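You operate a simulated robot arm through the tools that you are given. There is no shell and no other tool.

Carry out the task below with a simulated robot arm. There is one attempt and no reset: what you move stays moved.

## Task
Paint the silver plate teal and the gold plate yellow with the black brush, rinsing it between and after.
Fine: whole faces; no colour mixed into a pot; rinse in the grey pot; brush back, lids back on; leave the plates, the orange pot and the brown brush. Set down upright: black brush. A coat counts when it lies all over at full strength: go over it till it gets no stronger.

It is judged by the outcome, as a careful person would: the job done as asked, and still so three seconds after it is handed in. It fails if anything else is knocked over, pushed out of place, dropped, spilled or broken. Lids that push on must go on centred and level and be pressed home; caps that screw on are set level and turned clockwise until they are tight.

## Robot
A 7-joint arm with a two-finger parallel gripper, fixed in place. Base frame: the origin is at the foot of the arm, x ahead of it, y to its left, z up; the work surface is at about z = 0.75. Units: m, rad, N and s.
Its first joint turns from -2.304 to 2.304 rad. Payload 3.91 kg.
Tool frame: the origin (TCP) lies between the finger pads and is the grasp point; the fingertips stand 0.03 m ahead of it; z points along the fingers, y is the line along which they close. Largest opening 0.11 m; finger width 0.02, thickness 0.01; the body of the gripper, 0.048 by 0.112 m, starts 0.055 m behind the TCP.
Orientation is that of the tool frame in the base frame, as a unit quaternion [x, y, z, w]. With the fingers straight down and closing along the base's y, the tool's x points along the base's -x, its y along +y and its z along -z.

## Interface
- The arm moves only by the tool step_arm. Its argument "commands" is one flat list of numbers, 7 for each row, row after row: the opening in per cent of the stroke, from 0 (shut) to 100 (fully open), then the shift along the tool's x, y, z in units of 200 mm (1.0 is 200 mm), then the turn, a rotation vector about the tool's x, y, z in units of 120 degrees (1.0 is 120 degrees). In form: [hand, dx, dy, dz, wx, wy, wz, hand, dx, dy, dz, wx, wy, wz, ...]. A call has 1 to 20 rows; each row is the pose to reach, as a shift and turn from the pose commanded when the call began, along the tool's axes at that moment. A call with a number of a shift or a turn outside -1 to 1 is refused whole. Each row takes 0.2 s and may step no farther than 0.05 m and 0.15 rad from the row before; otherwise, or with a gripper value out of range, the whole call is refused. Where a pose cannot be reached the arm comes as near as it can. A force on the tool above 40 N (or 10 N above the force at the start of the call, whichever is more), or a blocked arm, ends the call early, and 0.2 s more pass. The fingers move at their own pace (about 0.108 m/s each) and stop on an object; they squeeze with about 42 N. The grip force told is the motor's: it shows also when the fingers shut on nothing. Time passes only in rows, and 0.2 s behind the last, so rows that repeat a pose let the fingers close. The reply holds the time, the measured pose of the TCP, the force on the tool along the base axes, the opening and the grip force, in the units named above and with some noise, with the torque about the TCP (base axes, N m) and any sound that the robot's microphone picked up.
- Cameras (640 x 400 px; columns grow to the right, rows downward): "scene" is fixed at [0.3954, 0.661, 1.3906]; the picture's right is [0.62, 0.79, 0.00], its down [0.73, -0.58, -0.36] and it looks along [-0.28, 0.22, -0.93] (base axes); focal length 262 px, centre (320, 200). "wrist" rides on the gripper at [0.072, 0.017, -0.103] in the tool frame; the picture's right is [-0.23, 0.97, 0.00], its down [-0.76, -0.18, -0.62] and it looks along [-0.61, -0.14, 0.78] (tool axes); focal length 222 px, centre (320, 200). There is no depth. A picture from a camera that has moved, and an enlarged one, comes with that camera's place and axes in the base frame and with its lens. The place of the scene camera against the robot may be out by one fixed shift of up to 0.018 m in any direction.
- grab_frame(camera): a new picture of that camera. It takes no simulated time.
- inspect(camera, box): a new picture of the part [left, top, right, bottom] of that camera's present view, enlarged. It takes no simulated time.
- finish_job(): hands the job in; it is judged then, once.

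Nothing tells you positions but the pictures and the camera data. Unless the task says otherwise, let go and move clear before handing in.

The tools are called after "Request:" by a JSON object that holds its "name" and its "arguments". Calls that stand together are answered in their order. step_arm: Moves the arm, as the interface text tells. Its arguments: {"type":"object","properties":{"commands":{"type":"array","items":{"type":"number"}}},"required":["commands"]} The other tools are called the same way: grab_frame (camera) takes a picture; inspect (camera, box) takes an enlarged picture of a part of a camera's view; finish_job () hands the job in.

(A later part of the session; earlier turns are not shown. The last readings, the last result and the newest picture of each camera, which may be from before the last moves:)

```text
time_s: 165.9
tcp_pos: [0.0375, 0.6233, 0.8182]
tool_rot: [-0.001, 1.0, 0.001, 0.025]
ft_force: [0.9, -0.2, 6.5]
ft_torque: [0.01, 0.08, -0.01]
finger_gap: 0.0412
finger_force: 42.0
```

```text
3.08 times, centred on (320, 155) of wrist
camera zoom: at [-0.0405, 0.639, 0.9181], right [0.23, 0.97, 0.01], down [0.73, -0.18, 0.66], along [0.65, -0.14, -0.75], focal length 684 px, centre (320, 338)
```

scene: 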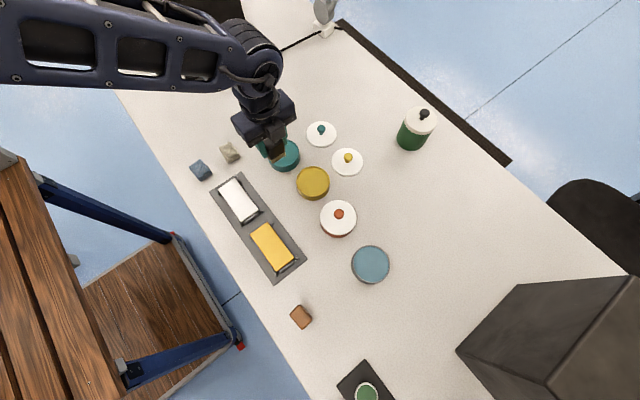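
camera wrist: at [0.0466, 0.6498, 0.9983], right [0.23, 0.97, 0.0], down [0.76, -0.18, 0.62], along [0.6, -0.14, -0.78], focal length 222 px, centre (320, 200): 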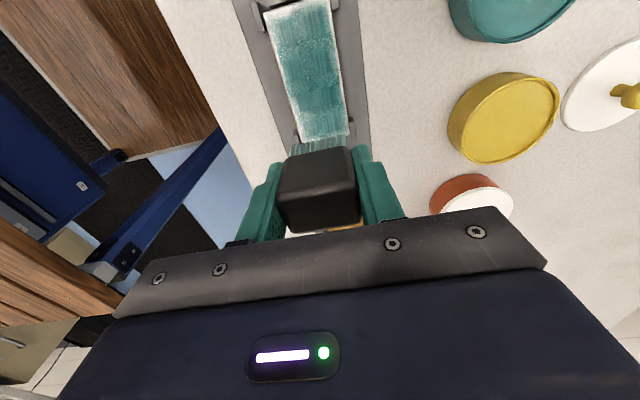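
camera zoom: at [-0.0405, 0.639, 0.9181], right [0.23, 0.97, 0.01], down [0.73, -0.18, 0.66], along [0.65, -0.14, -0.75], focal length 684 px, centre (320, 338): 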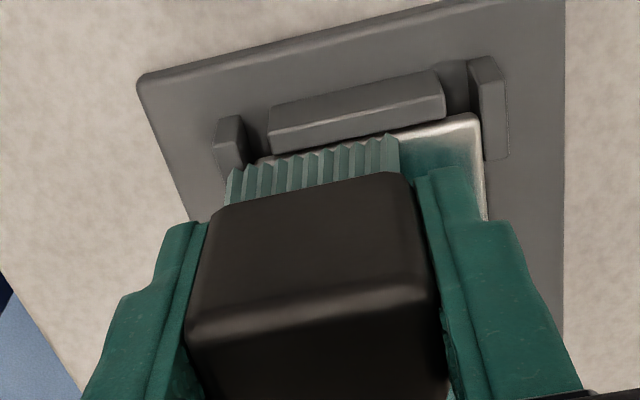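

The near edge bears now. I'll shift 4 mm back so the bristle edge passes the plate's end, press lightly and sweep.

Request:
{"name": "step_arm", "arguments": {"commands": [0, 0.01, 0, 0, 0, 0, 0, 0, 0.02, 0, 0.002, 0, 0, 0, 0, 0.02, -0.01, 0.002, 0, 0, 0, 0, 0.02, 0.02, 0.002, 0, 0, 0, 0, 0.02, 0.05, 0.002, 0, 0, 0, 0, 0.02, 0.08, 0.002, 0, 0, 0, 0, 0.02, 0.11, 0.002, 0, 0, 0, 0, 0.02, 0.13, 0.002, 0, 0, 0]}}

Request:
{"name": "step_arm", "arguments": {"commands": [0, -0.01, -0.03, 0, 0, 0, 0, 0, -0.01, -0.06, 0, 0, 0, 0, 0, -0.01, -0.09, 0, 0, 0, 0, 0, -0.01, -0.12, 0, 0, 0, 0, 0, -0.01, -0.14, 0, 0, 0, 0]}}

Request:
{"name": "step_arm", "arguments": {"commands": [0, 0, 0, -0.2, 0, 0.0139, 0, 0, 0, 0, -0.385, 0, 0.0277, 0, 0, -0.2, 0.03, -0.385, 0, 0.0277, 0, 0, -0.385, 0.055, -0.385, 0, 0.0277, 0, 0, -0.385, 0.055, -0.385, 0, 0.0277, 0]}}

Request:
{"name": "inspect", "arguments": {"camera": "wrist", "box": [230, 10, 370, 150]}}

Request:
{"name": "inspect", "arguments": {"camera": "wrist", "box": [250, 0, 350, 62]}}

```text
time_s: 167.7
tcp_pos: [0.0334, 0.6489, 0.8183]
tool_rot: [-0.002, 1.0, 0.001, 0.027]
ft_force: [-0.6, 0.5, -0.5]
ft_torque: [-0.04, 0.0, -0.02]
finger_gap: 0.0412
finger_force: 41.5
```

```text
time_s: 168.9
tcp_pos: [0.0357, 0.6209, 0.8194]
tool_rot: [0.001, 1.0, 0.001, 0.026]
ft_force: [-0.3, 0.5, -0.8]
ft_torque: [-0.02, -0.02, 0.01]
finger_gap: 0.0414
finger_force: 42.1
```

```text
time_s: 170.1
tcp_pos: [0.105, 0.6314, 0.8993]
tool_rot: [-0.001, 1.0, 0.0, -0.003]
ft_force: [-0.3, -0.1, 0.1]
ft_torque: [0.01, 0.01, 0.02]
finger_gap: 0.0413
finger_force: 41.8
```

```text
2.86 times, centred on (300, 80) of wrist
camera zoom: at [0.0334, 0.6471, 1.0039], right [0.23, 0.97, 0.0], down [0.76, -0.18, 0.62], along [0.6, -0.14, -0.79], focal length 635 px, centre (377, 543)
```

zoom: 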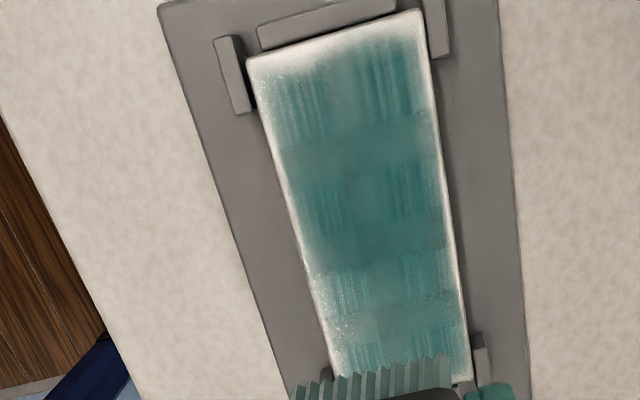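

```text
6.40 times, centred on (300, 31) of wrist
camera zoom: at [0.0334, 0.6471, 1.0039], right [0.23, 0.97, 0.0], down [0.76, -0.18, 0.62], along [0.6, -0.14, -0.79], focal length 1422 px, centre (448, 1282)
```

zoom: 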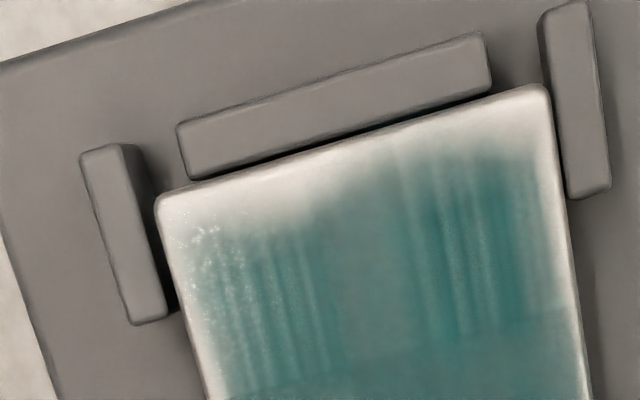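

The near-end band is clearly thinner because the brush's leading edge bears only in the direction of travel. So the near end needs backward strokes running past its edge. I'll start mid-plate in the left lane and stroke outwards to x≈0.027.

Request:
{"name": "step_arm", "arguments": {"commands": [0, 0.15, -0.072, 0, 0, -0.0029, 0, 0, 0.15, -0.072, 0.2, 0, -0.0029, 0, 0, 0.15, -0.072, 0.36, 0, -0.0029, 0, 0, 0.15, -0.072, 0.4, 0, -0.0029, 0, 0, 0.15, -0.072, 0.4, 0, -0.0029, 0]}}

Request:
{"name": "step_arm", "arguments": {"commands": [0, 0, 0, 0.005, 0, 0, 0, 0, 0, 0, 0.005, 0, 0, 0]}}

```text
time_s: 171.3
tcp_pos: [0.0789, 0.6187, 0.8195]
tool_rot: [-0.001, 1.0, 0.0, 0.002]
ft_force: [-0.2, 1.0, -1.1]
ft_torque: [-0.05, -0.01, -0.03]
finger_gap: 0.0413
finger_force: 41.8
```

```text
time_s: 171.9
tcp_pos: [0.0788, 0.6176, 0.8171]
tool_rot: [-0.001, 1.0, 0.001, 0.001]
ft_force: [0.0, -0.3, 1.0]
ft_torque: [-0.02, 0.03, 0.0]
finger_gap: 0.0412
finger_force: 41.1
```

Just touching. I'll stroke backward to the near end, keeping the bristles clear of the corner tabs (y≈0.628 there), since resting on a tab would lift the brush off the plate.

Request:
{"name": "step_arm", "arguments": {"commands": [0, 0, 0.02, 0.003, 0, 0, 0, 0, 0.03, 0.035, 0.003, 0, 0, 0, 0, 0.06, 0.05, 0.003, 0, 0, 0, 0, 0.09, 0.052, 0.003, 0, 0, 0, 0, 0.12, 0.052, 0.003, 0, 0, 0, 0, 0.15, 0.052, 0.003, 0, 0, 0]}}

Request:
{"name": "step_arm", "arguments": {"commands": [0, 0.03, 0, 0, 0, 0, 0, 0, 0.06, 0, 0, 0, 0, 0, 0, 0.09, 0, 0, 0, 0, 0, 0, 0.11, 0, 0, 0, 0, 0]}}

Request:
{"name": "inspect", "arguments": {"camera": "wrist", "box": [240, 90, 400, 220]}}

```text
time_s: 173.3
tcp_pos: [0.0467, 0.6283, 0.8176]
tool_rot: [-0.001, 1.0, 0.0, 0.001]
ft_force: [-0.1, -0.2, -0.3]
ft_torque: [-0.01, 0.03, -0.01]
finger_gap: 0.0411
finger_force: 41.8
```

```text
time_s: 174.3
tcp_pos: [0.0266, 0.629, 0.8188]
tool_rot: [-0.001, 1.0, 0.001, 0.001]
ft_force: [0.9, 1.1, -0.5]
ft_torque: [-0.02, 0.0, 0.05]
finger_gap: 0.0413
finger_force: 41.9
```

```text
3.08 times, centred on (320, 155) of wrist
camera zoom: at [-0.0459, 0.6448, 0.9225], right [0.23, 0.97, 0.0], down [0.76, -0.18, 0.62], along [0.61, -0.14, -0.78], focal length 684 px, centre (320, 338)
```

zoom: 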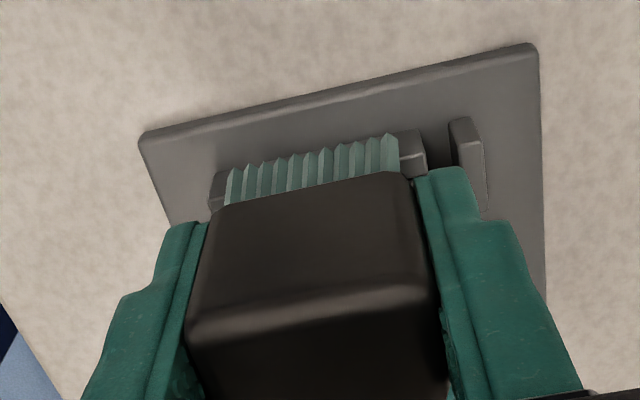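

No contact here. I'll lower in small steps at this spot until the near strip is touched.

Request:
{"name": "step_arm", "arguments": {"commands": [0, 0, 0, 0.003, 0, 0, 0, 0, 0, 0, 0.003, 0, 0, 0]}}

Request:
{"name": "step_arm", "arguments": {"commands": [0, 0, 0, 0.003, 0, 0, 0, 0, 0, 0, 0.003, 0, 0, 0]}}

Request:
{"name": "step_arm", "arguments": {"commands": [0, 0, 0, 0.003, 0, 0, 0, 0, 0, 0, 0.003, 0, 0, 0]}}

```text
time_s: 174.9
tcp_pos: [0.0259, 0.6284, 0.818]
tool_rot: [-0.002, 1.0, 0.0, 0.001]
ft_force: [-0.4, -0.7, -0.4]
ft_torque: [0.01, -0.01, 0.01]
finger_gap: 0.0413
finger_force: 41.9
```

```text
time_s: 175.5
tcp_pos: [0.0263, 0.6274, 0.8175]
tool_rot: [-0.001, 1.0, 0.002, 0.001]
ft_force: [-0.5, 0.9, 1.0]
ft_torque: [0.0, -0.04, -0.02]
finger_gap: 0.0411
finger_force: 42.0
```

```text
time_s: 176.1
tcp_pos: [0.0258, 0.6298, 0.816]
tool_rot: [-0.001, 1.0, 0.002, 0.001]
ft_force: [-0.2, -2.8, 25.0]
ft_torque: [-0.11, -0.2, -0.04]
finger_gap: 0.0413
finger_force: 41.3
```

The near strip is now in contact: 25 N centred at x≈0.034. I'll ease slightly and sweep across it, then step inwards and repeat.

Request:
{"name": "step_arm", "arguments": {"commands": [0, 0, 0, -0.001, 0, 0, 0, 0, 0, 0.025, -0.001, 0, 0, 0, 0, 0, 0.05, -0.001, 0, 0, 0, 0, 0, 0.07, -0.001, 0, 0, 0, 0, 0, 0.045, -0.001, 0, 0, 0, 0, 0, 0.02, -0.001, 0, 0, 0, 0, 0, -0.005, -0.001, 0, 0, 0]}}

Request:
{"name": "step_arm", "arguments": {"commands": [0, -0.025, 0, 0, 0, 0, 0, 0, -0.025, 0.025, 0, 0, 0, 0, 0, -0.025, 0.05, 0, 0, 0, 0, 0, -0.025, 0.075, 0, 0, 0, 0, 0, -0.025, 0.05, 0, 0, 0, 0, 0, -0.025, 0.025, 0, 0, 0, 0, 0, -0.025, 0, 0, 0, 0, 0]}}

```text
time_s: 177.7
tcp_pos: [0.0289, 0.6275, 0.8165]
tool_rot: [-0.001, 1.0, 0.001, 0.001]
ft_force: [-1.8, 11.1, 34.1]
ft_torque: [0.62, -0.21, 0.09]
finger_gap: 0.0414
finger_force: 41.7
```

```text
time_s: 178.1
tcp_pos: [0.0279, 0.6282, 0.8171]
tool_rot: [-0.002, 1.0, 0.002, -0.001]
ft_force: [-1.3, -1.2, 13.3]
ft_torque: [-0.04, -0.11, -0.04]
finger_gap: 0.041
finger_force: 42.0
stopped in row 2: the force on the tool passed its limit at 48 N (the readings are from after the stop); the commanded pose is now the measured one
```

Contact is firm (a stop at the limit, now 13 N). I'll lighten by 0.3 mm and continue the sweep a little further in.

Request:
{"name": "step_arm", "arguments": {"commands": [0, -0.02, 0, -0.002, 0, 0, 0, 0, -0.02, 0.025, -0.002, 0, 0, 0, 0, -0.02, 0.05, -0.002, 0, 0, 0, 0, -0.02, 0.075, -0.002, 0, 0, 0, 0, -0.02, 0.05, -0.002, 0, 0, 0, 0, -0.02, 0.025, -0.002, 0, 0, 0, 0, -0.02, 0, -0.002, 0, 0, 0]}}

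Request:
{"name": "step_arm", "arguments": {"commands": [0, 0, 0, -0.2, 0, 0, 0, 0, 0, 0, -0.4, 0, 0, 0, 0, -0.18, 0.01, -0.4, 0, 0, 0, 0, -0.36, 0.02, -0.4, 0, 0, 0, 0, -0.36, 0.02, -0.4, 0, 0, 0]}}

Request:
{"name": "inspect", "arguments": {"camera": "wrist", "box": [230, 10, 370, 150]}}

Request:
{"name": "inspect", "arguments": {"camera": "wrist", "box": [250, 0, 350, 62]}}

```text
time_s: 179.7
tcp_pos: [0.0318, 0.6273, 0.8175]
tool_rot: [-0.002, 1.0, 0.001, -0.001]
ft_force: [0.7, 7.0, 24.1]
ft_torque: [0.44, -0.13, 0.07]
finger_gap: 0.0412
finger_force: 42.2
```

```text
time_s: 180.9
tcp_pos: [0.105, 0.6306, 0.8966]
tool_rot: [-0.002, 1.0, 0.002, 0.0]
ft_force: [-0.2, 0.9, -0.4]
ft_torque: [0.04, -0.01, -0.01]
finger_gap: 0.0411
finger_force: 41.8
```

```text
2.86 times, centred on (300, 80) of wrist
camera zoom: at [0.0324, 0.6469, 1.0013], right [0.22, 0.97, 0.0], down [0.76, -0.18, 0.62], along [0.61, -0.14, -0.78], focal length 635 px, centre (377, 543)
```

zoom: 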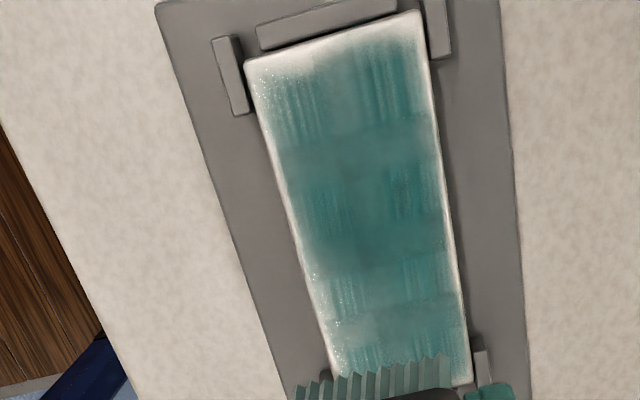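

```text
6.40 times, centred on (300, 31) of wrist
camera zoom: at [0.0324, 0.6469, 1.0013], right [0.22, 0.97, 0.0], down [0.76, -0.18, 0.62], along [0.61, -0.14, -0.78], focal length 1422 px, centre (448, 1282)
```

zoom: 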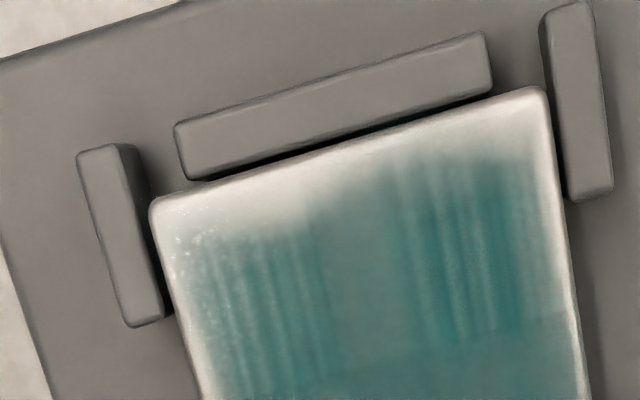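

Even with firm contact the near band looks identical, so it appears to be part of the coat's fixed look. To be safe, I'll reload once more and do a final full loop, then compare in unshaded light.

Request:
{"name": "step_arm", "arguments": {"commands": [0, 0.05, 0.17, 0, 0, 0, 0, 0, 0.1, 0.34, 0, 0, 0, 0, 0, 0.15, 0.51, 0, 0, 0, 0, 0, 0.2, 0.68, 0, 0, 0, 0, 0, 0.25, 0.85, 0, 0, 0, 0, 0, 0.25, 0.85, 0.18, 0, 0, 0, 0, 0.25, 0.85, 0.33, 0, 0, 0, 0, 0.25, 0.85, 0.36, 0, 0, 0, 0, 0.25, 0.85, 0.36, 0, 0, 0]}}

Request:
{"name": "step_arm", "arguments": {"commands": [0, 0, 0, 0.005, 0, 0, 0, 0, 0, 0, 0.005, 0, 0, 0]}}

```text
time_s: 182.9
tcp_pos: [0.053, 0.8009, 0.8261]
tool_rot: [-0.002, 1.0, 0.001, 0.0]
ft_force: [-0.6, 0.0, -1.8]
ft_torque: [0.0, -0.05, -0.01]
finger_gap: 0.0414
finger_force: 41.9
```

```text
time_s: 183.5
tcp_pos: [0.0539, 0.8023, 0.8235]
tool_rot: [-0.002, 1.0, 0.001, -0.001]
ft_force: [0.0, -0.2, 0.0]
ft_torque: [0.02, 0.0, 0.01]
finger_gap: 0.0415
finger_force: 41.7
```

Request:
{"name": "step_arm", "arguments": {"commands": [0, 0, 0, 0.005, 0, 0, 0, 0, 0, 0, 0.005, 0, 0, 0]}}

Request:
{"name": "step_arm", "arguments": {"commands": [0, 0, 0, 0.004, 0, 0, 0, 0, 0, 0, 0.004, 0, 0, 0]}}

```text
time_s: 184.1
tcp_pos: [0.0539, 0.8008, 0.8252]
tool_rot: [-0.002, 1.0, 0.001, -0.001]
ft_force: [0.1, -0.3, 0.4]
ft_torque: [0.01, 0.02, 0.03]
finger_gap: 0.0415
finger_force: 42.2
```

```text
time_s: 184.7
tcp_pos: [0.0535, 0.8008, 0.823]
tool_rot: [-0.002, 1.0, 0.001, -0.001]
ft_force: [-0.3, -0.7, 5.4]
ft_torque: [-0.14, 0.0, 0.05]
finger_gap: 0.0411
finger_force: 41.5
```

Request:
{"name": "step_arm", "arguments": {"commands": [0, 0, 0, 0.002, 0, 0, 0, 0, 0.03, 0.02, 0.002, 0, 0, 0, 0, 0.03, -0.02, 0.002, 0, 0, 0, 0, -0.02, -0.02, 0.002, 0, 0, 0, 0, -0.02, 0.02, 0.002, 0, 0, 0, 0, 0, 0, 0.002, 0, 0, 0, 0, 0, 0, -0.15, 0, 0, 0, 0, 0, 0, -0.35, 0, 0, 0, 0, -0.025, -0.225, -0.35, 0, 0, 0, 0, -0.05, -0.45, -0.35, 0, 0, 0, 0, -0.075, -0.68, -0.35, 0, 0, 0, 0, -0.1, -0.915, -0.35, 0, 0, 0, 0, -0.1, -0.915, -0.15, 0, 0, 0, 0, -0.1, -0.915, 0, 0, 0, 0, 0, -0.1, -0.915, 0.018, 0, 0, 0, 0, -0.1, -0.915, 0.018, 0, 0, 0]}}

Request:
{"name": "step_arm", "arguments": {"commands": [0, 0, 0, 0.005, 0, 0, 0, 0, 0, 0, 0.005, 0, 0, 0]}}

```text
time_s: 188.1
tcp_pos: [0.0742, 0.6212, 0.8191]
tool_rot: [-0.002, 1.0, 0.001, -0.001]
ft_force: [-0.2, -0.2, -1.1]
ft_torque: [0.0, 0.0, -0.02]
finger_gap: 0.0412
finger_force: 41.5
```

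```text
time_s: 188.7
tcp_pos: [0.0733, 0.6203, 0.8177]
tool_rot: [-0.002, 1.0, 0.001, -0.001]
ft_force: [1.1, 0.3, 2.2]
ft_torque: [0.0, -0.02, 0.0]
finger_gap: 0.041
finger_force: 42.3
```

Just touching mid-plate. I'll press 0.8 mm and stroke backward past the near end.

Request:
{"name": "step_arm", "arguments": {"commands": [0, 0, 0, 0.004, 0, 0, 0, 0, 0.03, 0.01, 0.004, 0, 0, 0, 0, 0.06, 0.02, 0.0045, 0, 0, 0, 0, 0.09, 0.03, 0.005, 0, 0, 0, 0, 0.12, 0.035, 0.0055, 0, 0, 0]}}

Request:
{"name": "step_arm", "arguments": {"commands": [0, 0.03, 0, 0.0005, 0, 0, 0, 0, 0.06, 0, 0.001, 0, 0, 0, 0, 0.09, 0, 0.0015, 0, 0, 0, 0, 0.11, 0, 0.002, 0, 0, 0]}}

```text
time_s: 189.9
tcp_pos: [0.0509, 0.6256, 0.8177]
tool_rot: [-0.001, 1.0, 0.001, 0.0]
ft_force: [6.7, -1.2, 24.1]
ft_torque: [0.06, -0.28, -0.03]
finger_gap: 0.0413
finger_force: 42.2
```

```text
time_s: 190.9
tcp_pos: [0.0285, 0.6257, 0.8175]
tool_rot: [-0.002, 1.0, 0.001, -0.001]
ft_force: [4.2, 0.6, 14.8]
ft_torque: [0.05, -0.26, 0.0]
finger_gap: 0.0413
finger_force: 41.5
```

Firm contact all the way to the near end. Now I'll sweep across to the right side and run the right lane forward.

Request:
{"name": "step_arm", "arguments": {"commands": [0, 0, 0.03, 0, 0, 0, 0, 0, 0, 0.06, 0, 0, 0, 0, 0, 0, 0.09, 0, 0, 0, 0, 0, -0.03, 0.1, -0.001, 0, 0, 0, 0, -0.06, 0.11, -0.002, 0, 0, 0, 0, -0.1, 0.12, -0.003, 0, 0, 0, 0, -0.14, 0.13, -0.004, 0, 0, 0, 0, -0.18, 0.13, -0.004, 0, 0, 0]}}

Request:
{"name": "step_arm", "arguments": {"commands": [0, -0.04, 0, 0, 0, 0, 0, 0, -0.08, 0, 0, 0, 0, 0, 0, -0.12, 0, 0, 0, 0, 0, 0, -0.16, 0, 0, 0, 0, 0, 0, -0.2, 0, 0, 0, 0, 0]}}

```text
time_s: 192.7
tcp_pos: [0.0636, 0.6508, 0.8172]
tool_rot: [-0.002, 1.0, 0.001, 0.0]
ft_force: [-5.7, 1.6, 26.0]
ft_torque: [-0.24, 0.25, -0.08]
finger_gap: 0.0411
finger_force: 41.9
```

```text
time_s: 193.9
tcp_pos: [0.1039, 0.6512, 0.8178]
tool_rot: [-0.001, 1.0, 0.001, 0.0]
ft_force: [-5.0, 0.8, 19.3]
ft_torque: [-0.17, 0.25, -0.04]
finger_gap: 0.0414
finger_force: 41.9
```

Request:
{"name": "step_arm", "arguments": {"commands": [0, -0.04, 0, 0, 0, 0, 0, 0, -0.08, -0.015, 0, 0, 0, 0, 0, -0.12, -0.03, 0, 0, 0, 0, 0, -0.16, -0.03, 0, 0, 0, 0, 0, -0.2, -0.03, 0, 0, 0, 0, 0, -0.21, -0.06, 0, 0, 0, 0, 0, -0.21, -0.09, 0, 0, 0, 0, 0, -0.21, -0.115, 0, 0, 0, 0]}}

Request:
{"name": "step_arm", "arguments": {"commands": [0, 0.04, 0, 0.0, 0, 0, 0, 0, 0.08, -0.015, 0.001, 0, 0, 0, 0, 0.12, -0.03, 0.001, 0, 0, 0, 0, 0.16, -0.045, 0.001, 0, 0, 0, 0, 0.2, -0.045, 0.001, 0, 0, 0, 0, 0.24, -0.045, 0.001, 0, 0, 0]}}

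```text
time_s: 195.7
tcp_pos: [0.1475, 0.6299, 0.8166]
tool_rot: [-0.002, 1.0, 0.002, 0.0]
ft_force: [-0.9, 1.2, 6.4]
ft_torque: [0.09, 0.08, -0.01]
finger_gap: 0.0412
finger_force: 42.0
```

```text
time_s: 197.1
tcp_pos: [0.0976, 0.6174, 0.8175]
tool_rot: [0.0, 1.0, 0.0, -0.001]
ft_force: [5.9, 0.1, 18.8]
ft_torque: [0.11, -0.28, -0.05]
finger_gap: 0.0412
finger_force: 42.5
```

Request:
{"name": "step_arm", "arguments": {"commands": [0, 0.04, 0, 0, 0, 0, 0, 0, 0.08, 0, 0, 0, 0, 0, 0, 0.12, 0, 0, 0, 0, 0, 0, 0.16, 0.01, 0, 0, 0, 0, 0, 0.2, 0.03, 0, 0, 0, 0, 0, 0.24, 0.045, 0, 0, 0, 0]}}

Request:
{"name": "step_arm", "arguments": {"commands": [0, 0.04, 0, 0, 0, 0, 0, 0, 0.08, 0, 0, 0, 0, 0, 0, 0.11, 0, 0, 0, 0, 0, 0, 0.11, 0.04, 0, 0, 0, 0, 0, 0.08, 0.04, 0, 0, 0, 0, 0, 0.04, 0.04, -0.0005, 0, 0, 0, 0, 0, 0.04, -0.001, 0, 0, 0, 0, -0.04, 0.04, -0.001, 0, 0, 0]}}

Request:
{"name": "step_arm", "arguments": {"commands": [0, -0.04, 0, -0.0005, 0, 0, 0, 0, -0.08, 0, -0.001, 0, 0, 0, 0, -0.12, 0, -0.001, 0, 0, 0, 0, -0.16, 0, -0.0015, 0, 0, 0, 0, -0.2, 0, -0.0015, 0, 0, 0, 0, -0.24, 0, -0.0015, 0, 0, 0, 0, -0.28, 0, -0.0015, 0, 0, 0, 0, -0.32, 0, -0.0015, 0, 0, 0, 0, -0.36, 0, -0.0015, 0, 0, 0, 0, -0.4, 0, -0.0015, 0, 0, 0, 0, -0.44, 0, -0.0015, 0, 0, 0]}}

```text
time_s: 198.4
tcp_pos: [0.0559, 0.6274, 0.8168]
tool_rot: [-0.002, 1.0, 0.001, -0.002]
ft_force: [-1.9, -2.4, 13.3]
ft_torque: [-0.07, 0.06, 0.03]
finger_gap: 0.0414
finger_force: 41.9
stopped in row 6: the force on the tool passed its limit at 41 N (the readings are from after the stop); the commanded pose is now the measured one
```

```text
time_s: 200.2
tcp_pos: [0.0645, 0.6346, 0.8181]
tool_rot: [-0.001, 1.0, 0.0, 0.0]
ft_force: [-8.2, 0.8, 25.0]
ft_torque: [-0.01, 0.3, 0.02]
finger_gap: 0.0413
finger_force: 42.5
```

```text
time_s: 202.6
tcp_pos: [0.1526, 0.6338, 0.8171]
tool_rot: [-0.002, 1.0, -0.001, 0.0]
ft_force: [-1.1, -0.6, 6.5]
ft_torque: [0.04, 0.09, 0.04]
finger_gap: 0.0414
finger_force: 41.6
```

Full contact held throughout that loop. I'll lift away and compare in unshaded light.

Request:
{"name": "step_arm", "arguments": {"commands": [0, 0, 0, -0.2, 0, 0, 0, 0, 0, 0, -0.4, 0, 0, 0, 0, 0.097, 0.165, -0.4, 0, 0, 0, 0, 0.194, 0.33, -0.4, 0, 0, 0, 0, 0.29, 0.495, -0.4, 0, 0, 0, 0, 0.39, 0.66, -0.4, 0, 0, 0, 0, 0.485, 0.83, -0.4, 0, 0, 0, 0, 0.485, 0.83, -0.4, 0, 0, 0]}}

Request:
{"name": "inspect", "arguments": {"camera": "scene", "box": [222, 176, 262, 216]}}

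Request:
{"name": "inspect", "arguments": {"camera": "wrist", "box": [140, 100, 240, 220]}}

Request:
{"name": "inspect", "arguments": {"camera": "scene", "box": [200, 100, 360, 220]}}

```text
time_s: 204.4
tcp_pos: [0.0541, 0.7995, 0.8963]
tool_rot: [-0.002, 1.0, 0.001, 0.001]
ft_force: [-0.8, -0.6, -0.1]
ft_torque: [-0.04, -0.01, 0.01]
finger_gap: 0.0411
finger_force: 42.0
```

```text
10.00 times, centred on (242, 196) of scene
camera zoom: at [0.3954, 0.661, 1.3906], right [0.62, 0.79, 0.0], down [0.73, -0.58, -0.36], along [-0.28, 0.22, -0.93], focal length 2616 px, centre (1100, 240)
```

zoom: 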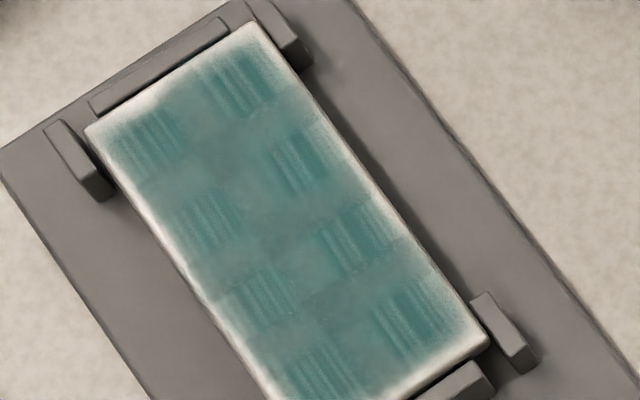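

```text
3.33 times, centred on (190, 160) of wrist
camera zoom: at [-0.0183, 0.8153, 1.001], right [0.22, 0.97, 0.0], down [0.76, -0.18, 0.62], along [0.61, -0.14, -0.78], focal length 740 px, centre (753, 333)
```

zoom: 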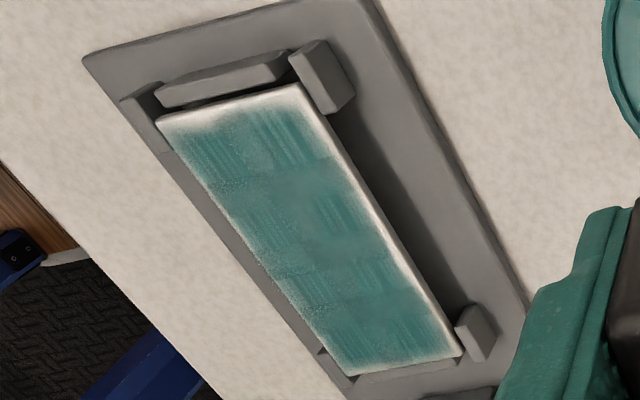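

```text
3.33 times, centred on (280, 160) of scene
camera zoom: at [0.3954, 0.661, 1.3906], right [0.62, 0.79, 0.0], down [0.73, -0.58, -0.36], along [-0.28, 0.22, -0.93], focal length 872 px, centre (453, 333)
```

zoom: 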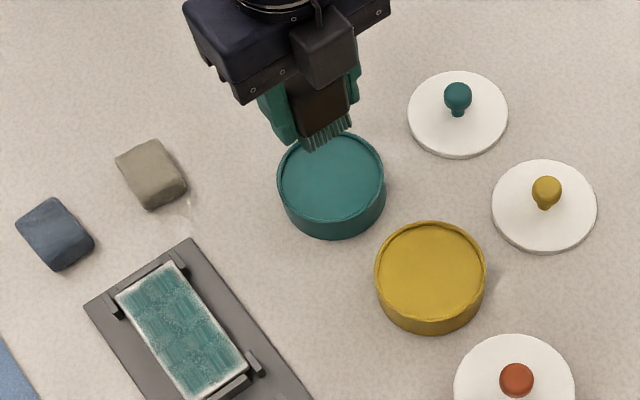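

There is no visible change compared with the earlier unshaded view, so the teal coat has reached full strength. Next I'll rinse in the grey pot, travelling along y≈0.72 so as not to pass over the yellow pot.

Request:
{"name": "step_arm", "arguments": {"commands": [0, -0.1, -0.2, 0, 0, 0, 0, 0, -0.2, -0.38, 0, 0, 0, 0, 0, -0.4, -0.38, 0, 0, 0, 0, 0, -0.6, -0.38, 0, 0, 0, 0, 0, -0.8, -0.38, 0, 0, 0, 0, 0, -1.0, -0.38, 0, 0, 0, 0]}}

Request:
{"name": "step_arm", "arguments": {"commands": [0, -0.2, 0, 0, 0, 0, 0, 0, -0.4, 0, 0, 0, 0, 0, 0, -0.55, 0, 0, 0, 0, 0, 0, -0.55, 0, 0, 0, 0, 0]}}

Request:
{"name": "grab_frame", "arguments": {"camera": "wrist"}}

Request:
{"name": "inspect", "arguments": {"camera": "wrist", "box": [340, 40, 500, 200]}}

```text
time_s: 205.8
tcp_pos: [0.254, 0.7249, 0.8966]
tool_rot: [-0.002, 1.0, 0.0, -0.001]
ft_force: [-0.6, -0.5, -0.5]
ft_torque: [-0.02, -0.07, 0.04]
finger_gap: 0.041
finger_force: 42.0
```

```text
time_s: 206.8
tcp_pos: [0.3655, 0.7251, 0.8967]
tool_rot: [-0.002, 1.0, 0.0, 0.0]
ft_force: [-0.3, 0.0, -0.9]
ft_torque: [-0.02, -0.02, 0.01]
finger_gap: 0.0411
finger_force: 42.1
```

```text
taken
camera wrist: at [0.293, 0.7408, 1.0], right [0.22, 0.97, 0.0], down [0.76, -0.18, 0.62], along [0.61, -0.14, -0.78], focal length 222 px, centre (320, 200)
```

wrist: 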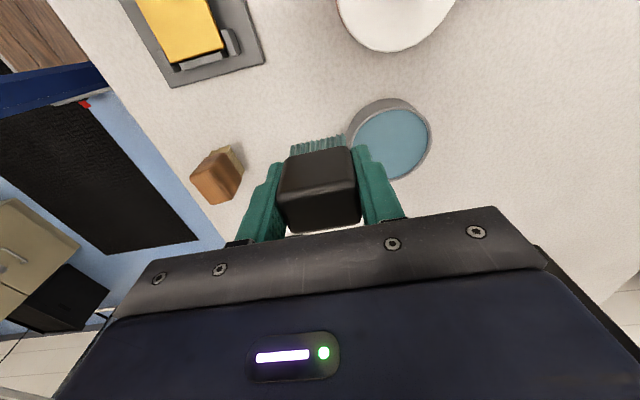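

```text
2.50 times, centred on (420, 120) of wrist
camera zoom: at [0.293, 0.7408, 1.0], right [0.22, 0.97, 0.0], down [0.76, -0.18, 0.62], along [0.61, -0.14, -0.78], focal length 555 px, centre (70, 400)
```

zoom: 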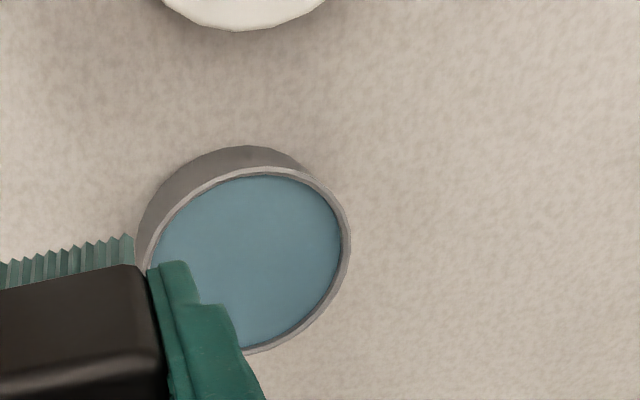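

The grey pot's rim centre is at about (0.4135, 0.790). I'll move over it and lower in small steps.

Request:
{"name": "step_arm", "arguments": {"commands": [0, -0.12, 0.16, 0, 0, 0, 0, 0, -0.2425, 0.3275, 0, 0, 0, 0, 0, -0.2425, 0.3275, 0.2, 0, 0, 0, 0, -0.2425, 0.3275, 0.31, 0, 0, 0, 0, -0.2425, 0.3275, 0.31, 0, 0, 0]}}

Request:
{"name": "inspect", "arguments": {"camera": "wrist", "box": [230, 60, 410, 210]}}

```text
time_s: 208.0
tcp_pos: [0.413, 0.7912, 0.8365]
tool_rot: [-0.002, 1.0, 0.0, 0.0]
ft_force: [0.1, 0.3, -0.1]
ft_torque: [0.01, 0.03, -0.02]
finger_gap: 0.0412
finger_force: 42.1
```

```text
2.67 times, centred on (320, 135) of wrist
camera zoom: at [0.3415, 0.8065, 0.9411], right [0.22, 0.97, 0.0], down [0.76, -0.18, 0.62], along [0.61, -0.14, -0.78], focal length 592 px, centre (320, 373)
```

zoom: 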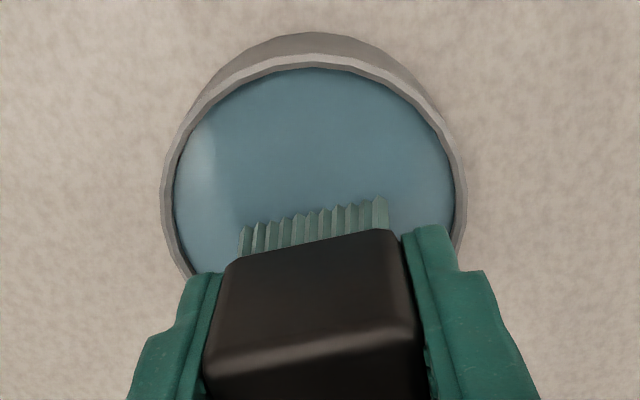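

Centred over the water. Lowering gradually.

Request:
{"name": "step_arm", "arguments": {"commands": [0, 0, 0, 0.02, 0, 0, 0, 0, 0, 0, 0.04, 0, 0, 0, 0, 0, 0, 0.04, 0, 0, 0]}}

Request:
{"name": "step_arm", "arguments": {"commands": [0, 0, 0, 0.01, 0, 0, 0, 0, 0, 0, 0.015, 0, 0, 0, 0, 0, 0, 0.015, 0, 0, 0]}}

Request:
{"name": "step_arm", "arguments": {"commands": [0, 0, 0, 0.005, 0, 0, 0, 0, 0, 0, 0.01, 0, 0, 0, 0, 0, 0, 0.01, 0, 0, 0]}}

Request:
{"name": "inspect", "arguments": {"camera": "wrist", "box": [230, 60, 410, 210]}}

```text
time_s: 208.8
tcp_pos: [0.4133, 0.7914, 0.8283]
tool_rot: [-0.001, 1.0, 0.0, 0.0]
ft_force: [-1.1, 0.5, -0.7]
ft_torque: [0.03, -0.02, 0.01]
finger_gap: 0.0411
finger_force: 42.5
```

```text
time_s: 209.6
tcp_pos: [0.4138, 0.7931, 0.824]
tool_rot: [-0.002, 1.0, 0.0, -0.001]
ft_force: [0.2, -0.2, -1.0]
ft_torque: [0.01, -0.01, 0.0]
finger_gap: 0.0411
finger_force: 42.2
```

```text
time_s: 210.4
tcp_pos: [0.4138, 0.7936, 0.8219]
tool_rot: [-0.002, 1.0, 0.0, -0.001]
ft_force: [1.2, -0.8, 7.2]
ft_torque: [-0.13, -0.03, 0.0]
finger_gap: 0.0414
finger_force: 41.6
```

```text
2.67 times, centred on (320, 135) of wrist
camera zoom: at [0.3415, 0.8075, 0.9269], right [0.22, 0.97, 0.0], down [0.76, -0.18, 0.62], along [0.61, -0.14, -0.78], focal length 592 px, centre (320, 373)
```

zoom: 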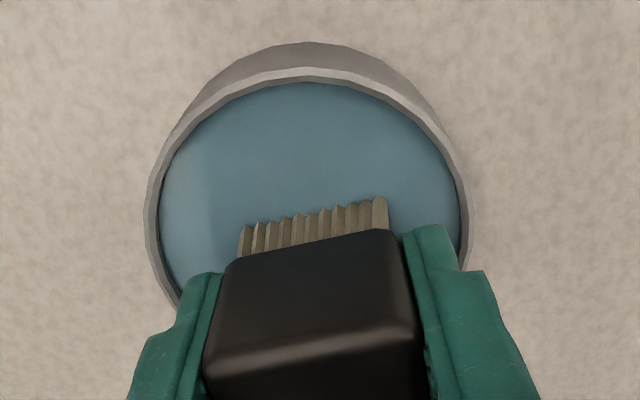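

The bristles have turned back to clean tan on touching the water. I'll swirl a moment to rinse thoroughly, then lift and check.

Request:
{"name": "step_arm", "arguments": {"commands": [0, 0.04, 0, 0.001, 0, 0, 0, 0, 0.04, 0.03, 0.001, 0, 0, 0, 0, 0, 0.04, 0.001, 0, 0, 0, 0, -0.04, 0.02, 0.001, 0, 0, 0, 0, -0.04, -0.03, 0.001, 0, 0, 0, 0, 0, -0.04, 0.001, 0, 0, 0, 0, 0.04, -0.02, 0.001, 0, 0, 0, 0, 0.04, 0.03, 0.001, 0, 0, 0, 0, -0.04, 0.02, 0.001, 0, 0, 0, 0, -0.03, -0.03, 0.001, 0, 0, 0, 0, 0, 0, 0.001, 0, 0, 0, 0, 0, 0, -0.15, 0, 0, 0, 0, 0, 0, -0.35, 0, 0, 0, 0, 0, 0, -0.35, 0, 0, 0]}}

Request:
{"name": "inspect", "arguments": {"camera": "wrist", "box": [240, 110, 400, 240]}}

Request:
{"name": "grab_frame", "arguments": {"camera": "scene"}}

```text
time_s: 213.4
tcp_pos: [0.4138, 0.7924, 0.8922]
tool_rot: [-0.002, 1.0, 0.0, -0.001]
ft_force: [0.1, -0.6, -1.6]
ft_torque: [0.01, 0.02, -0.01]
finger_gap: 0.0412
finger_force: 41.8
```

```text
3.08 times, centred on (320, 175) of wrist
camera zoom: at [0.3413, 0.8074, 0.9961], right [0.22, 0.97, 0.0], down [0.76, -0.18, 0.62], along [0.61, -0.14, -0.78], focal length 684 px, centre (320, 277)
```

zoom: 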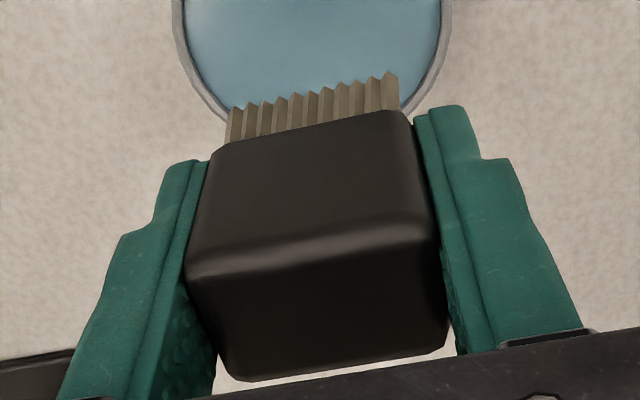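

```text
taken
```

scene: 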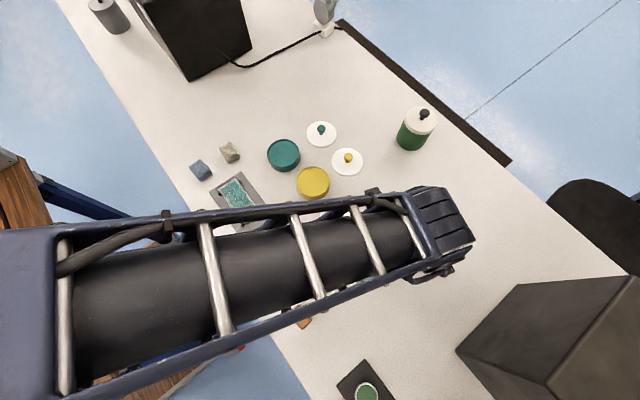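

The bristles are clean. Now to the yellow pot along the y≈0.725 corridor.

Request:
{"name": "step_arm", "arguments": {"commands": [0, 0, -0.17, 0, 0, 0, 0, 0, 0.1, -0.335, 0, 0, 0, 0, 0, 0.3, -0.335, 0, 0, 0, 0, 0, 0.5, -0.335, 0, 0, 0, 0, 0, 0.7, -0.335, 0, 0, 0, 0, 0, 0.9, -0.335, 0, 0, 0, 0, 0, 1.0, -0.335, 0, 0, 0, 0]}}

Request:
{"name": "step_arm", "arguments": {"commands": [0, 0.08, 0.1, 0, 0, 0, 0, 0, 0.08, 0.1, 0, 0, 0, 0]}}

Request:
{"name": "grab_frame", "arguments": {"camera": "wrist"}}

Request:
{"name": "inspect", "arguments": {"camera": "wrist", "box": [290, 0, 450, 130]}}

```text
time_s: 215.0
tcp_pos: [0.2126, 0.722, 0.8937]
tool_rot: [-0.001, 1.0, 0.001, 0.0]
ft_force: [0.4, -1.0, -0.6]
ft_torque: [-0.03, -0.01, 0.01]
finger_gap: 0.0411
finger_force: 41.3
```

```text
time_s: 215.6
tcp_pos: [0.1965, 0.7413, 0.8937]
tool_rot: [-0.002, 1.0, 0.0, 0.001]
ft_force: [-1.0, -0.4, 0.2]
ft_torque: [-0.02, 0.0, 0.01]
finger_gap: 0.0411
finger_force: 41.9
```

```text
taken
camera wrist: at [0.124, 0.7573, 0.997], right [0.22, 0.97, 0.0], down [0.76, -0.18, 0.62], along [0.61, -0.14, -0.78], focal length 222 px, centre (320, 200)
```

wrist: 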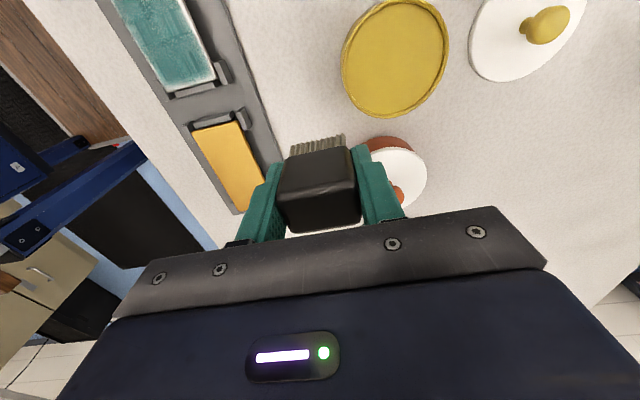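

```text
3.08 times, centred on (370, 65) of wrist
camera zoom: at [0.124, 0.7573, 0.997], right [0.22, 0.97, 0.0], down [0.76, -0.18, 0.62], along [0.61, -0.14, -0.78], focal length 684 px, centre (166, 615)
```

zoom: 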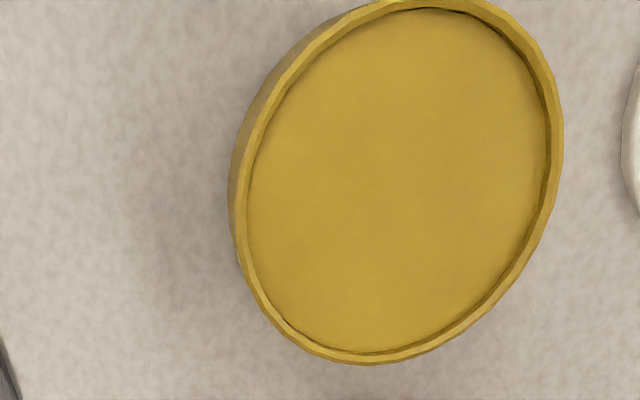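

The yellow pot's centre is at (0.1675, 0.811). I'll move over it and lower to a light touch.

Request:
{"name": "step_arm", "arguments": {"commands": [0, 0.07, 0.175, 0, 0, 0, 0, 0, 0.144, 0.351, 0, 0, 0, 0, 0, 0.144, 0.351, 0.2, 0, 0, 0, 0, 0.144, 0.351, 0.32, 0, 0, 0, 0, 0.144, 0.351, 0.335, 0, 0, 0, 0, 0.144, 0.351, 0.335, 0, 0, 0]}}

Request:
{"name": "step_arm", "arguments": {"commands": [0, 0, 0, 0.005, 0, 0, 0, 0, 0, 0, 0.01, 0, 0, 0, 0, 0, 0, 0.01, 0, 0, 0]}}

Request:
{"name": "inspect", "arguments": {"camera": "wrist", "box": [230, 60, 410, 210]}}

```text
time_s: 217.0
tcp_pos: [0.1715, 0.8124, 0.8249]
tool_rot: [-0.002, 1.0, 0.0, 0.0]
ft_force: [-0.6, 0.0, 0.1]
ft_torque: [-0.04, -0.01, -0.03]
finger_gap: 0.0412
finger_force: 42.3
```

```text
time_s: 217.8
tcp_pos: [0.1691, 0.8127, 0.8237]
tool_rot: [-0.002, 1.0, 0.0, 0.0]
ft_force: [0.2, -0.5, -0.5]
ft_torque: [0.01, 0.01, 0.0]
finger_gap: 0.0411
finger_force: 42.1
```

```text
2.67 times, centred on (320, 135) of wrist
camera zoom: at [0.0971, 0.8283, 0.927], right [0.22, 0.97, 0.0], down [0.76, -0.18, 0.62], along [0.61, -0.14, -0.78], focal length 592 px, centre (320, 373)
```

zoom: 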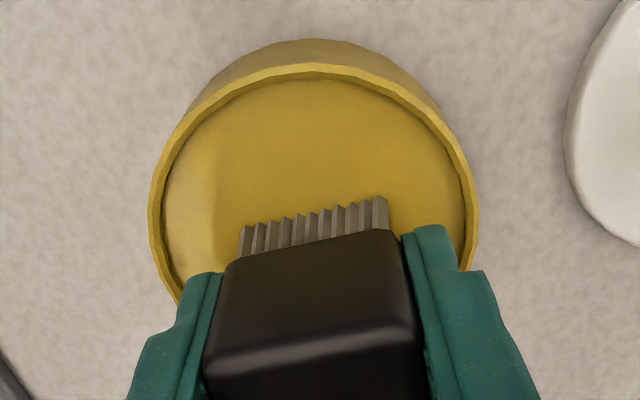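

Before touching the yellow paint I'll check the bristles for any residual teal.

Request:
{"name": "inspect", "arguments": {"camera": "wrist", "box": [290, 105, 350, 145]}}

Request:
{"name": "inspect", "arguments": {"camera": "scene", "box": [270, 120, 350, 200]}}

```text
10.00 times, centred on (320, 125) of wrist
camera zoom: at [0.0971, 0.8283, 0.927], right [0.22, 0.97, 0.0], down [0.76, -0.18, 0.62], along [0.61, -0.14, -0.78], focal length 2221 px, centre (320, 950)
```

zoom: 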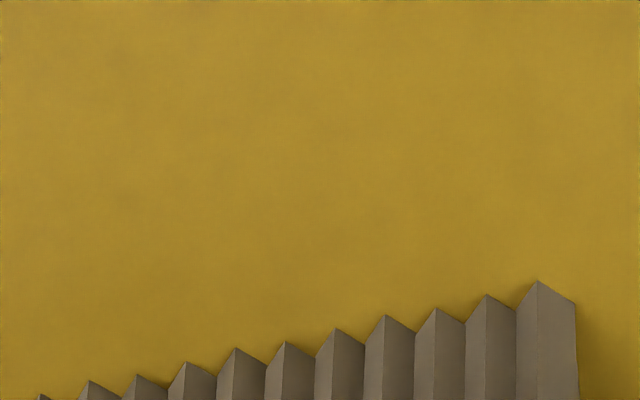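

```text
5.00 times, centred on (310, 160) of scene
camera zoom: at [0.3954, 0.661, 1.3906], right [0.62, 0.79, 0.0], down [0.73, -0.58, -0.36], along [-0.28, 0.22, -0.93], focal length 1308 px, centre (370, 400)
```

zoom: 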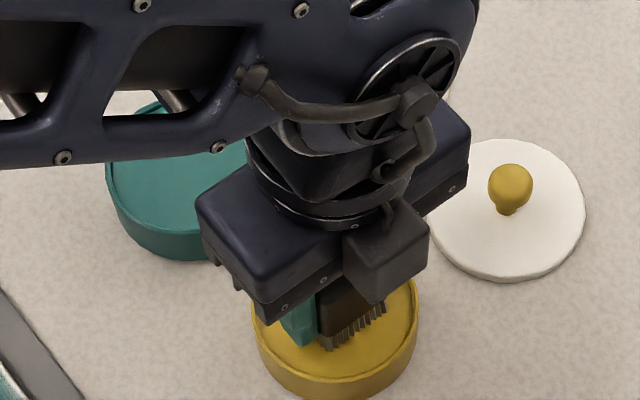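

The bristles are a neutral tan-grey with no teal. I'll lower to touch the yellow paint lightly.

Request:
{"name": "step_arm", "arguments": {"commands": [0, 0, 0, 0.005, 0, 0, 0, 0, 0, 0, 0.005, 0, 0, 0]}}

Request:
{"name": "step_arm", "arguments": {"commands": [0, 0, 0, 0.004, 0, 0, 0, 0, 0, 0, 0.004, 0, 0, 0]}}

```text
time_s: 218.4
tcp_pos: [0.1687, 0.8118, 0.8222]
tool_rot: [-0.002, 1.0, 0.001, 0.0]
ft_force: [3.4, 1.2, 8.1]
ft_torque: [-0.03, -0.15, 0.03]
finger_gap: 0.0411
finger_force: 41.9
```

```text
time_s: 219.0
tcp_pos: [0.1694, 0.8136, 0.8222]
tool_rot: [-0.002, 1.0, 0.002, 0.0]
ft_force: [4.1, -2.8, 27.8]
ft_torque: [-0.23, -0.15, 0.02]
finger_gap: 0.0413
finger_force: 42.1
```

Request:
{"name": "step_arm", "arguments": {"commands": [0, 0.02, 0, -0.002, 0, 0, 0, 0, 0.03, 0.02, -0.002, 0, 0, 0, 0, 0, 0.03, -0.002, 0, 0, 0, 0, -0.03, 0, -0.002, 0, 0, 0, 0, 0, -0.03, -0.002, 0, 0, 0, 0, 0, 0, -0.002, 0, 0, 0, 0, 0, 0, -0.15, 0, 0, 0, 0, 0, 0, -0.35, 0, 0, 0, 0, 0, 0, -0.35, 0, 0, 0]}}

Request:
{"name": "inspect", "arguments": {"camera": "wrist", "box": [240, 110, 400, 240]}}

```text
time_s: 219.6
tcp_pos: [0.1626, 0.8158, 0.8227]
tool_rot: [-0.001, 1.0, 0.0, 0.0]
ft_force: [-0.7, 0.7, 8.9]
ft_torque: [0.0, 0.04, 0.02]
finger_gap: 0.0411
finger_force: 42.2
stopped in row 3: the force on the tool passed its limit at 43 N (the readings are from after the stop); the commanded pose is now the measured one
```

```text
3.08 times, centred on (320, 175) of wrist
camera zoom: at [0.0912, 0.8313, 0.9268], right [0.22, 0.97, 0.0], down [0.76, -0.18, 0.62], along [0.61, -0.14, -0.78], focal length 684 px, centre (320, 277)
```

zoom: 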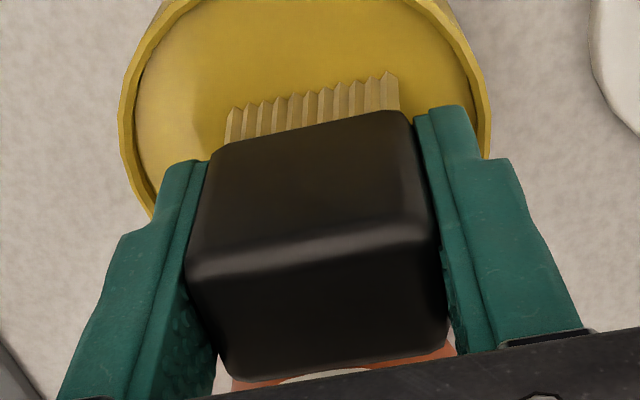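

The bristles are yellow now. I'll lift and move over the gold plate.

Request:
{"name": "step_arm", "arguments": {"commands": [0, 0, 0, -0.15, 0, 0, 0, 0, 0, 0, -0.35, 0, 0, 0, 0, -0.05, -0.19, -0.35, 0, 0, 0, 0, -0.1, -0.38, -0.35, 0, 0, 0, 0, -0.16, -0.57, -0.35, 0, 0, 0, 0, -0.21, -0.76, -0.35, 0, 0, 0, 0, -0.262, -0.9615, -0.35, 0, 0, 0, 0, -0.262, -0.9615, -0.25, 0, 0, 0, 0, -0.262, -0.9615, -0.25, 0, 0, 0]}}

Request:
{"name": "grab_frame", "arguments": {"camera": "wrist"}}

Request:
{"name": "inspect", "arguments": {"camera": "wrist", "box": [230, 60, 410, 210]}}

Request:
{"name": "inspect", "arguments": {"camera": "scene", "box": [205, 110, 365, 210]}}

```text
time_s: 221.6
tcp_pos: [0.217, 0.623, 0.8732]
tool_rot: [-0.002, 1.0, 0.001, -0.001]
ft_force: [-0.5, -0.4, -0.3]
ft_torque: [0.01, -0.03, 0.03]
finger_gap: 0.0412
finger_force: 42.5
```

```text
taken
camera wrist: at [0.1448, 0.6389, 0.9764], right [0.22, 0.97, 0.0], down [0.76, -0.18, 0.62], along [0.61, -0.14, -0.78], focal length 222 px, centre (320, 200)
```

wrist: 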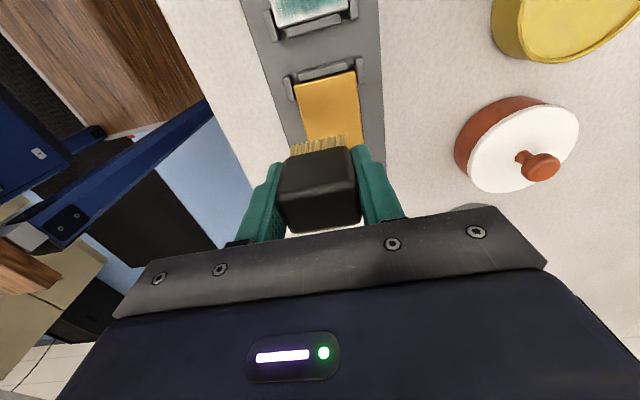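

```text
2.67 times, centred on (320, 135) of wrist
camera zoom: at [0.1448, 0.6389, 0.9764], right [0.22, 0.97, 0.0], down [0.76, -0.18, 0.62], along [0.61, -0.14, -0.78], focal length 592 px, centre (320, 373)
```

zoom: 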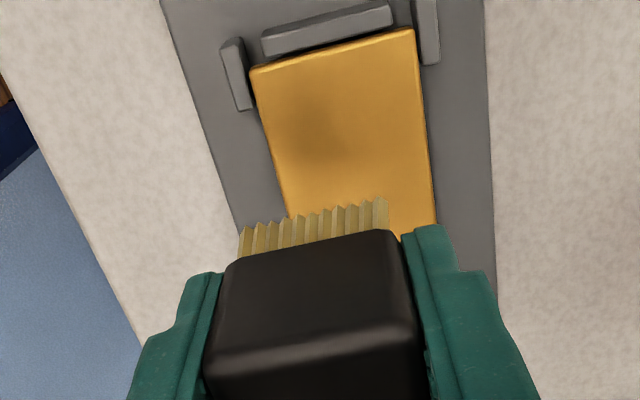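

```text
4.00 times, centred on (285, 160) of scene
camera zoom: at [0.3954, 0.661, 1.3906], right [0.62, 0.79, 0.0], down [0.73, -0.58, -0.36], along [-0.28, 0.22, -0.93], focal length 1046 px, centre (460, 360)
```

zoom: 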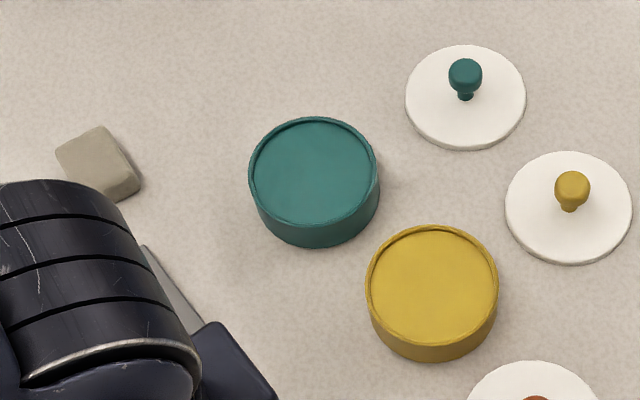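

The pots are undisturbed. The gold plate spans x 0.181–0.293 and y 0.610–0.660. I'll start with a single dab at its centre to see what footprint the brush leaves.

Request:
{"name": "step_arm", "arguments": {"commands": [0, -0.095, 0.055, 0, 0, 0, 0, 0, -0.095, 0.055, 0.2, 0, 0, 0, 0, -0.095, 0.055, 0.265, 0, 0, 0, 0, -0.095, 0.055, 0.272, 0, 0, 0, 0, -0.095, 0.055, 0.272, 0, 0, 0]}}

Request:
{"name": "step_arm", "arguments": {"commands": [0, 0, 0, 0.005, 0, 0, 0, 0, 0, 0, 0.005, 0, 0, 0]}}

```text
time_s: 222.8
tcp_pos: [0.2372, 0.6338, 0.8175]
tool_rot: [-0.002, 1.0, 0.001, 0.0]
ft_force: [2.0, -1.6, 12.3]
ft_torque: [-0.08, -0.06, 0.03]
finger_gap: 0.0414
finger_force: 41.9
```

```text
time_s: 223.4
tcp_pos: [0.2366, 0.6333, 0.8161]
tool_rot: [-0.001, 1.0, 0.002, -0.001]
ft_force: [2.2, -3.7, 31.6]
ft_torque: [-0.23, -0.09, 0.0]
finger_gap: 0.0412
finger_force: 42.3
```

Contact made. I'll lift and look at the dab mark.

Request:
{"name": "step_arm", "arguments": {"commands": [0, 0, 0, -0.1, 0, 0, 0, 0, 0, 0, -0.3, 0, 0, 0, 0, -0.2, 0, -0.4, 0, 0, 0, 0, -0.2, 0, -0.4, 0, 0, 0]}}

Request:
{"name": "grab_frame", "arguments": {"camera": "wrist"}}

Request:
{"name": "inspect", "arguments": {"camera": "wrist", "box": [230, 10, 370, 150]}}

```text
time_s: 224.4
tcp_pos: [0.274, 0.6373, 0.8996]
tool_rot: [-0.003, 1.0, 0.001, 0.0]
ft_force: [0.1, -0.1, -0.5]
ft_torque: [-0.02, -0.01, 0.01]
finger_gap: 0.0411
finger_force: 41.7
```

```text
taken
camera wrist: at [0.2009, 0.6523, 1.0021], right [0.22, 0.97, 0.0], down [0.76, -0.18, 0.62], along [0.61, -0.14, -0.78], focal length 222 px, centre (320, 200)
```

wrist: 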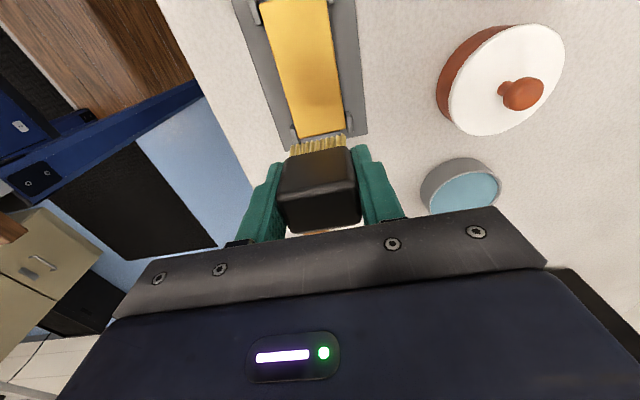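

```text
2.86 times, centred on (300, 80) of wrist
camera zoom: at [0.2009, 0.6523, 1.0021], right [0.22, 0.97, 0.0], down [0.76, -0.18, 0.62], along [0.61, -0.14, -0.78], focal length 635 px, centre (377, 543)
```

zoom: 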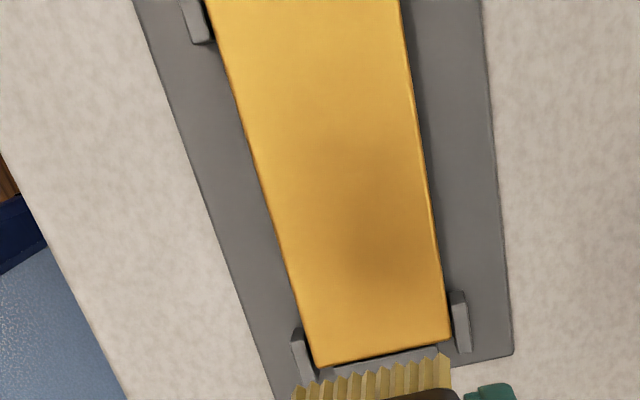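

A static dab leaves no visible mark, so paint is laid by stroking. I'll start proper strokes, first from mid-plate backward along the left lane to the near end.

Request:
{"name": "step_arm", "arguments": {"commands": [0, 0.1825, -0.0775, 0, 0, 0, 0, 0, 0.1825, -0.0775, 0.2, 0, 0, 0, 0, 0.1825, -0.0775, 0.35, 0, 0, 0, 0, 0.1825, -0.0775, 0.39, 0, 0, 0, 0, 0.1825, -0.0775, 0.395, 0, 0, 0, 0, 0.1825, -0.0775, 0.395, 0, 0, 0]}}

```text
time_s: 225.8
tcp_pos: [0.2364, 0.6191, 0.8179]
tool_rot: [-0.002, 1.0, 0.001, 0.0]
ft_force: [-2.9, -0.9, 8.6]
ft_torque: [0.0, 0.14, 0.0]
finger_gap: 0.0412
finger_force: 42.0
```

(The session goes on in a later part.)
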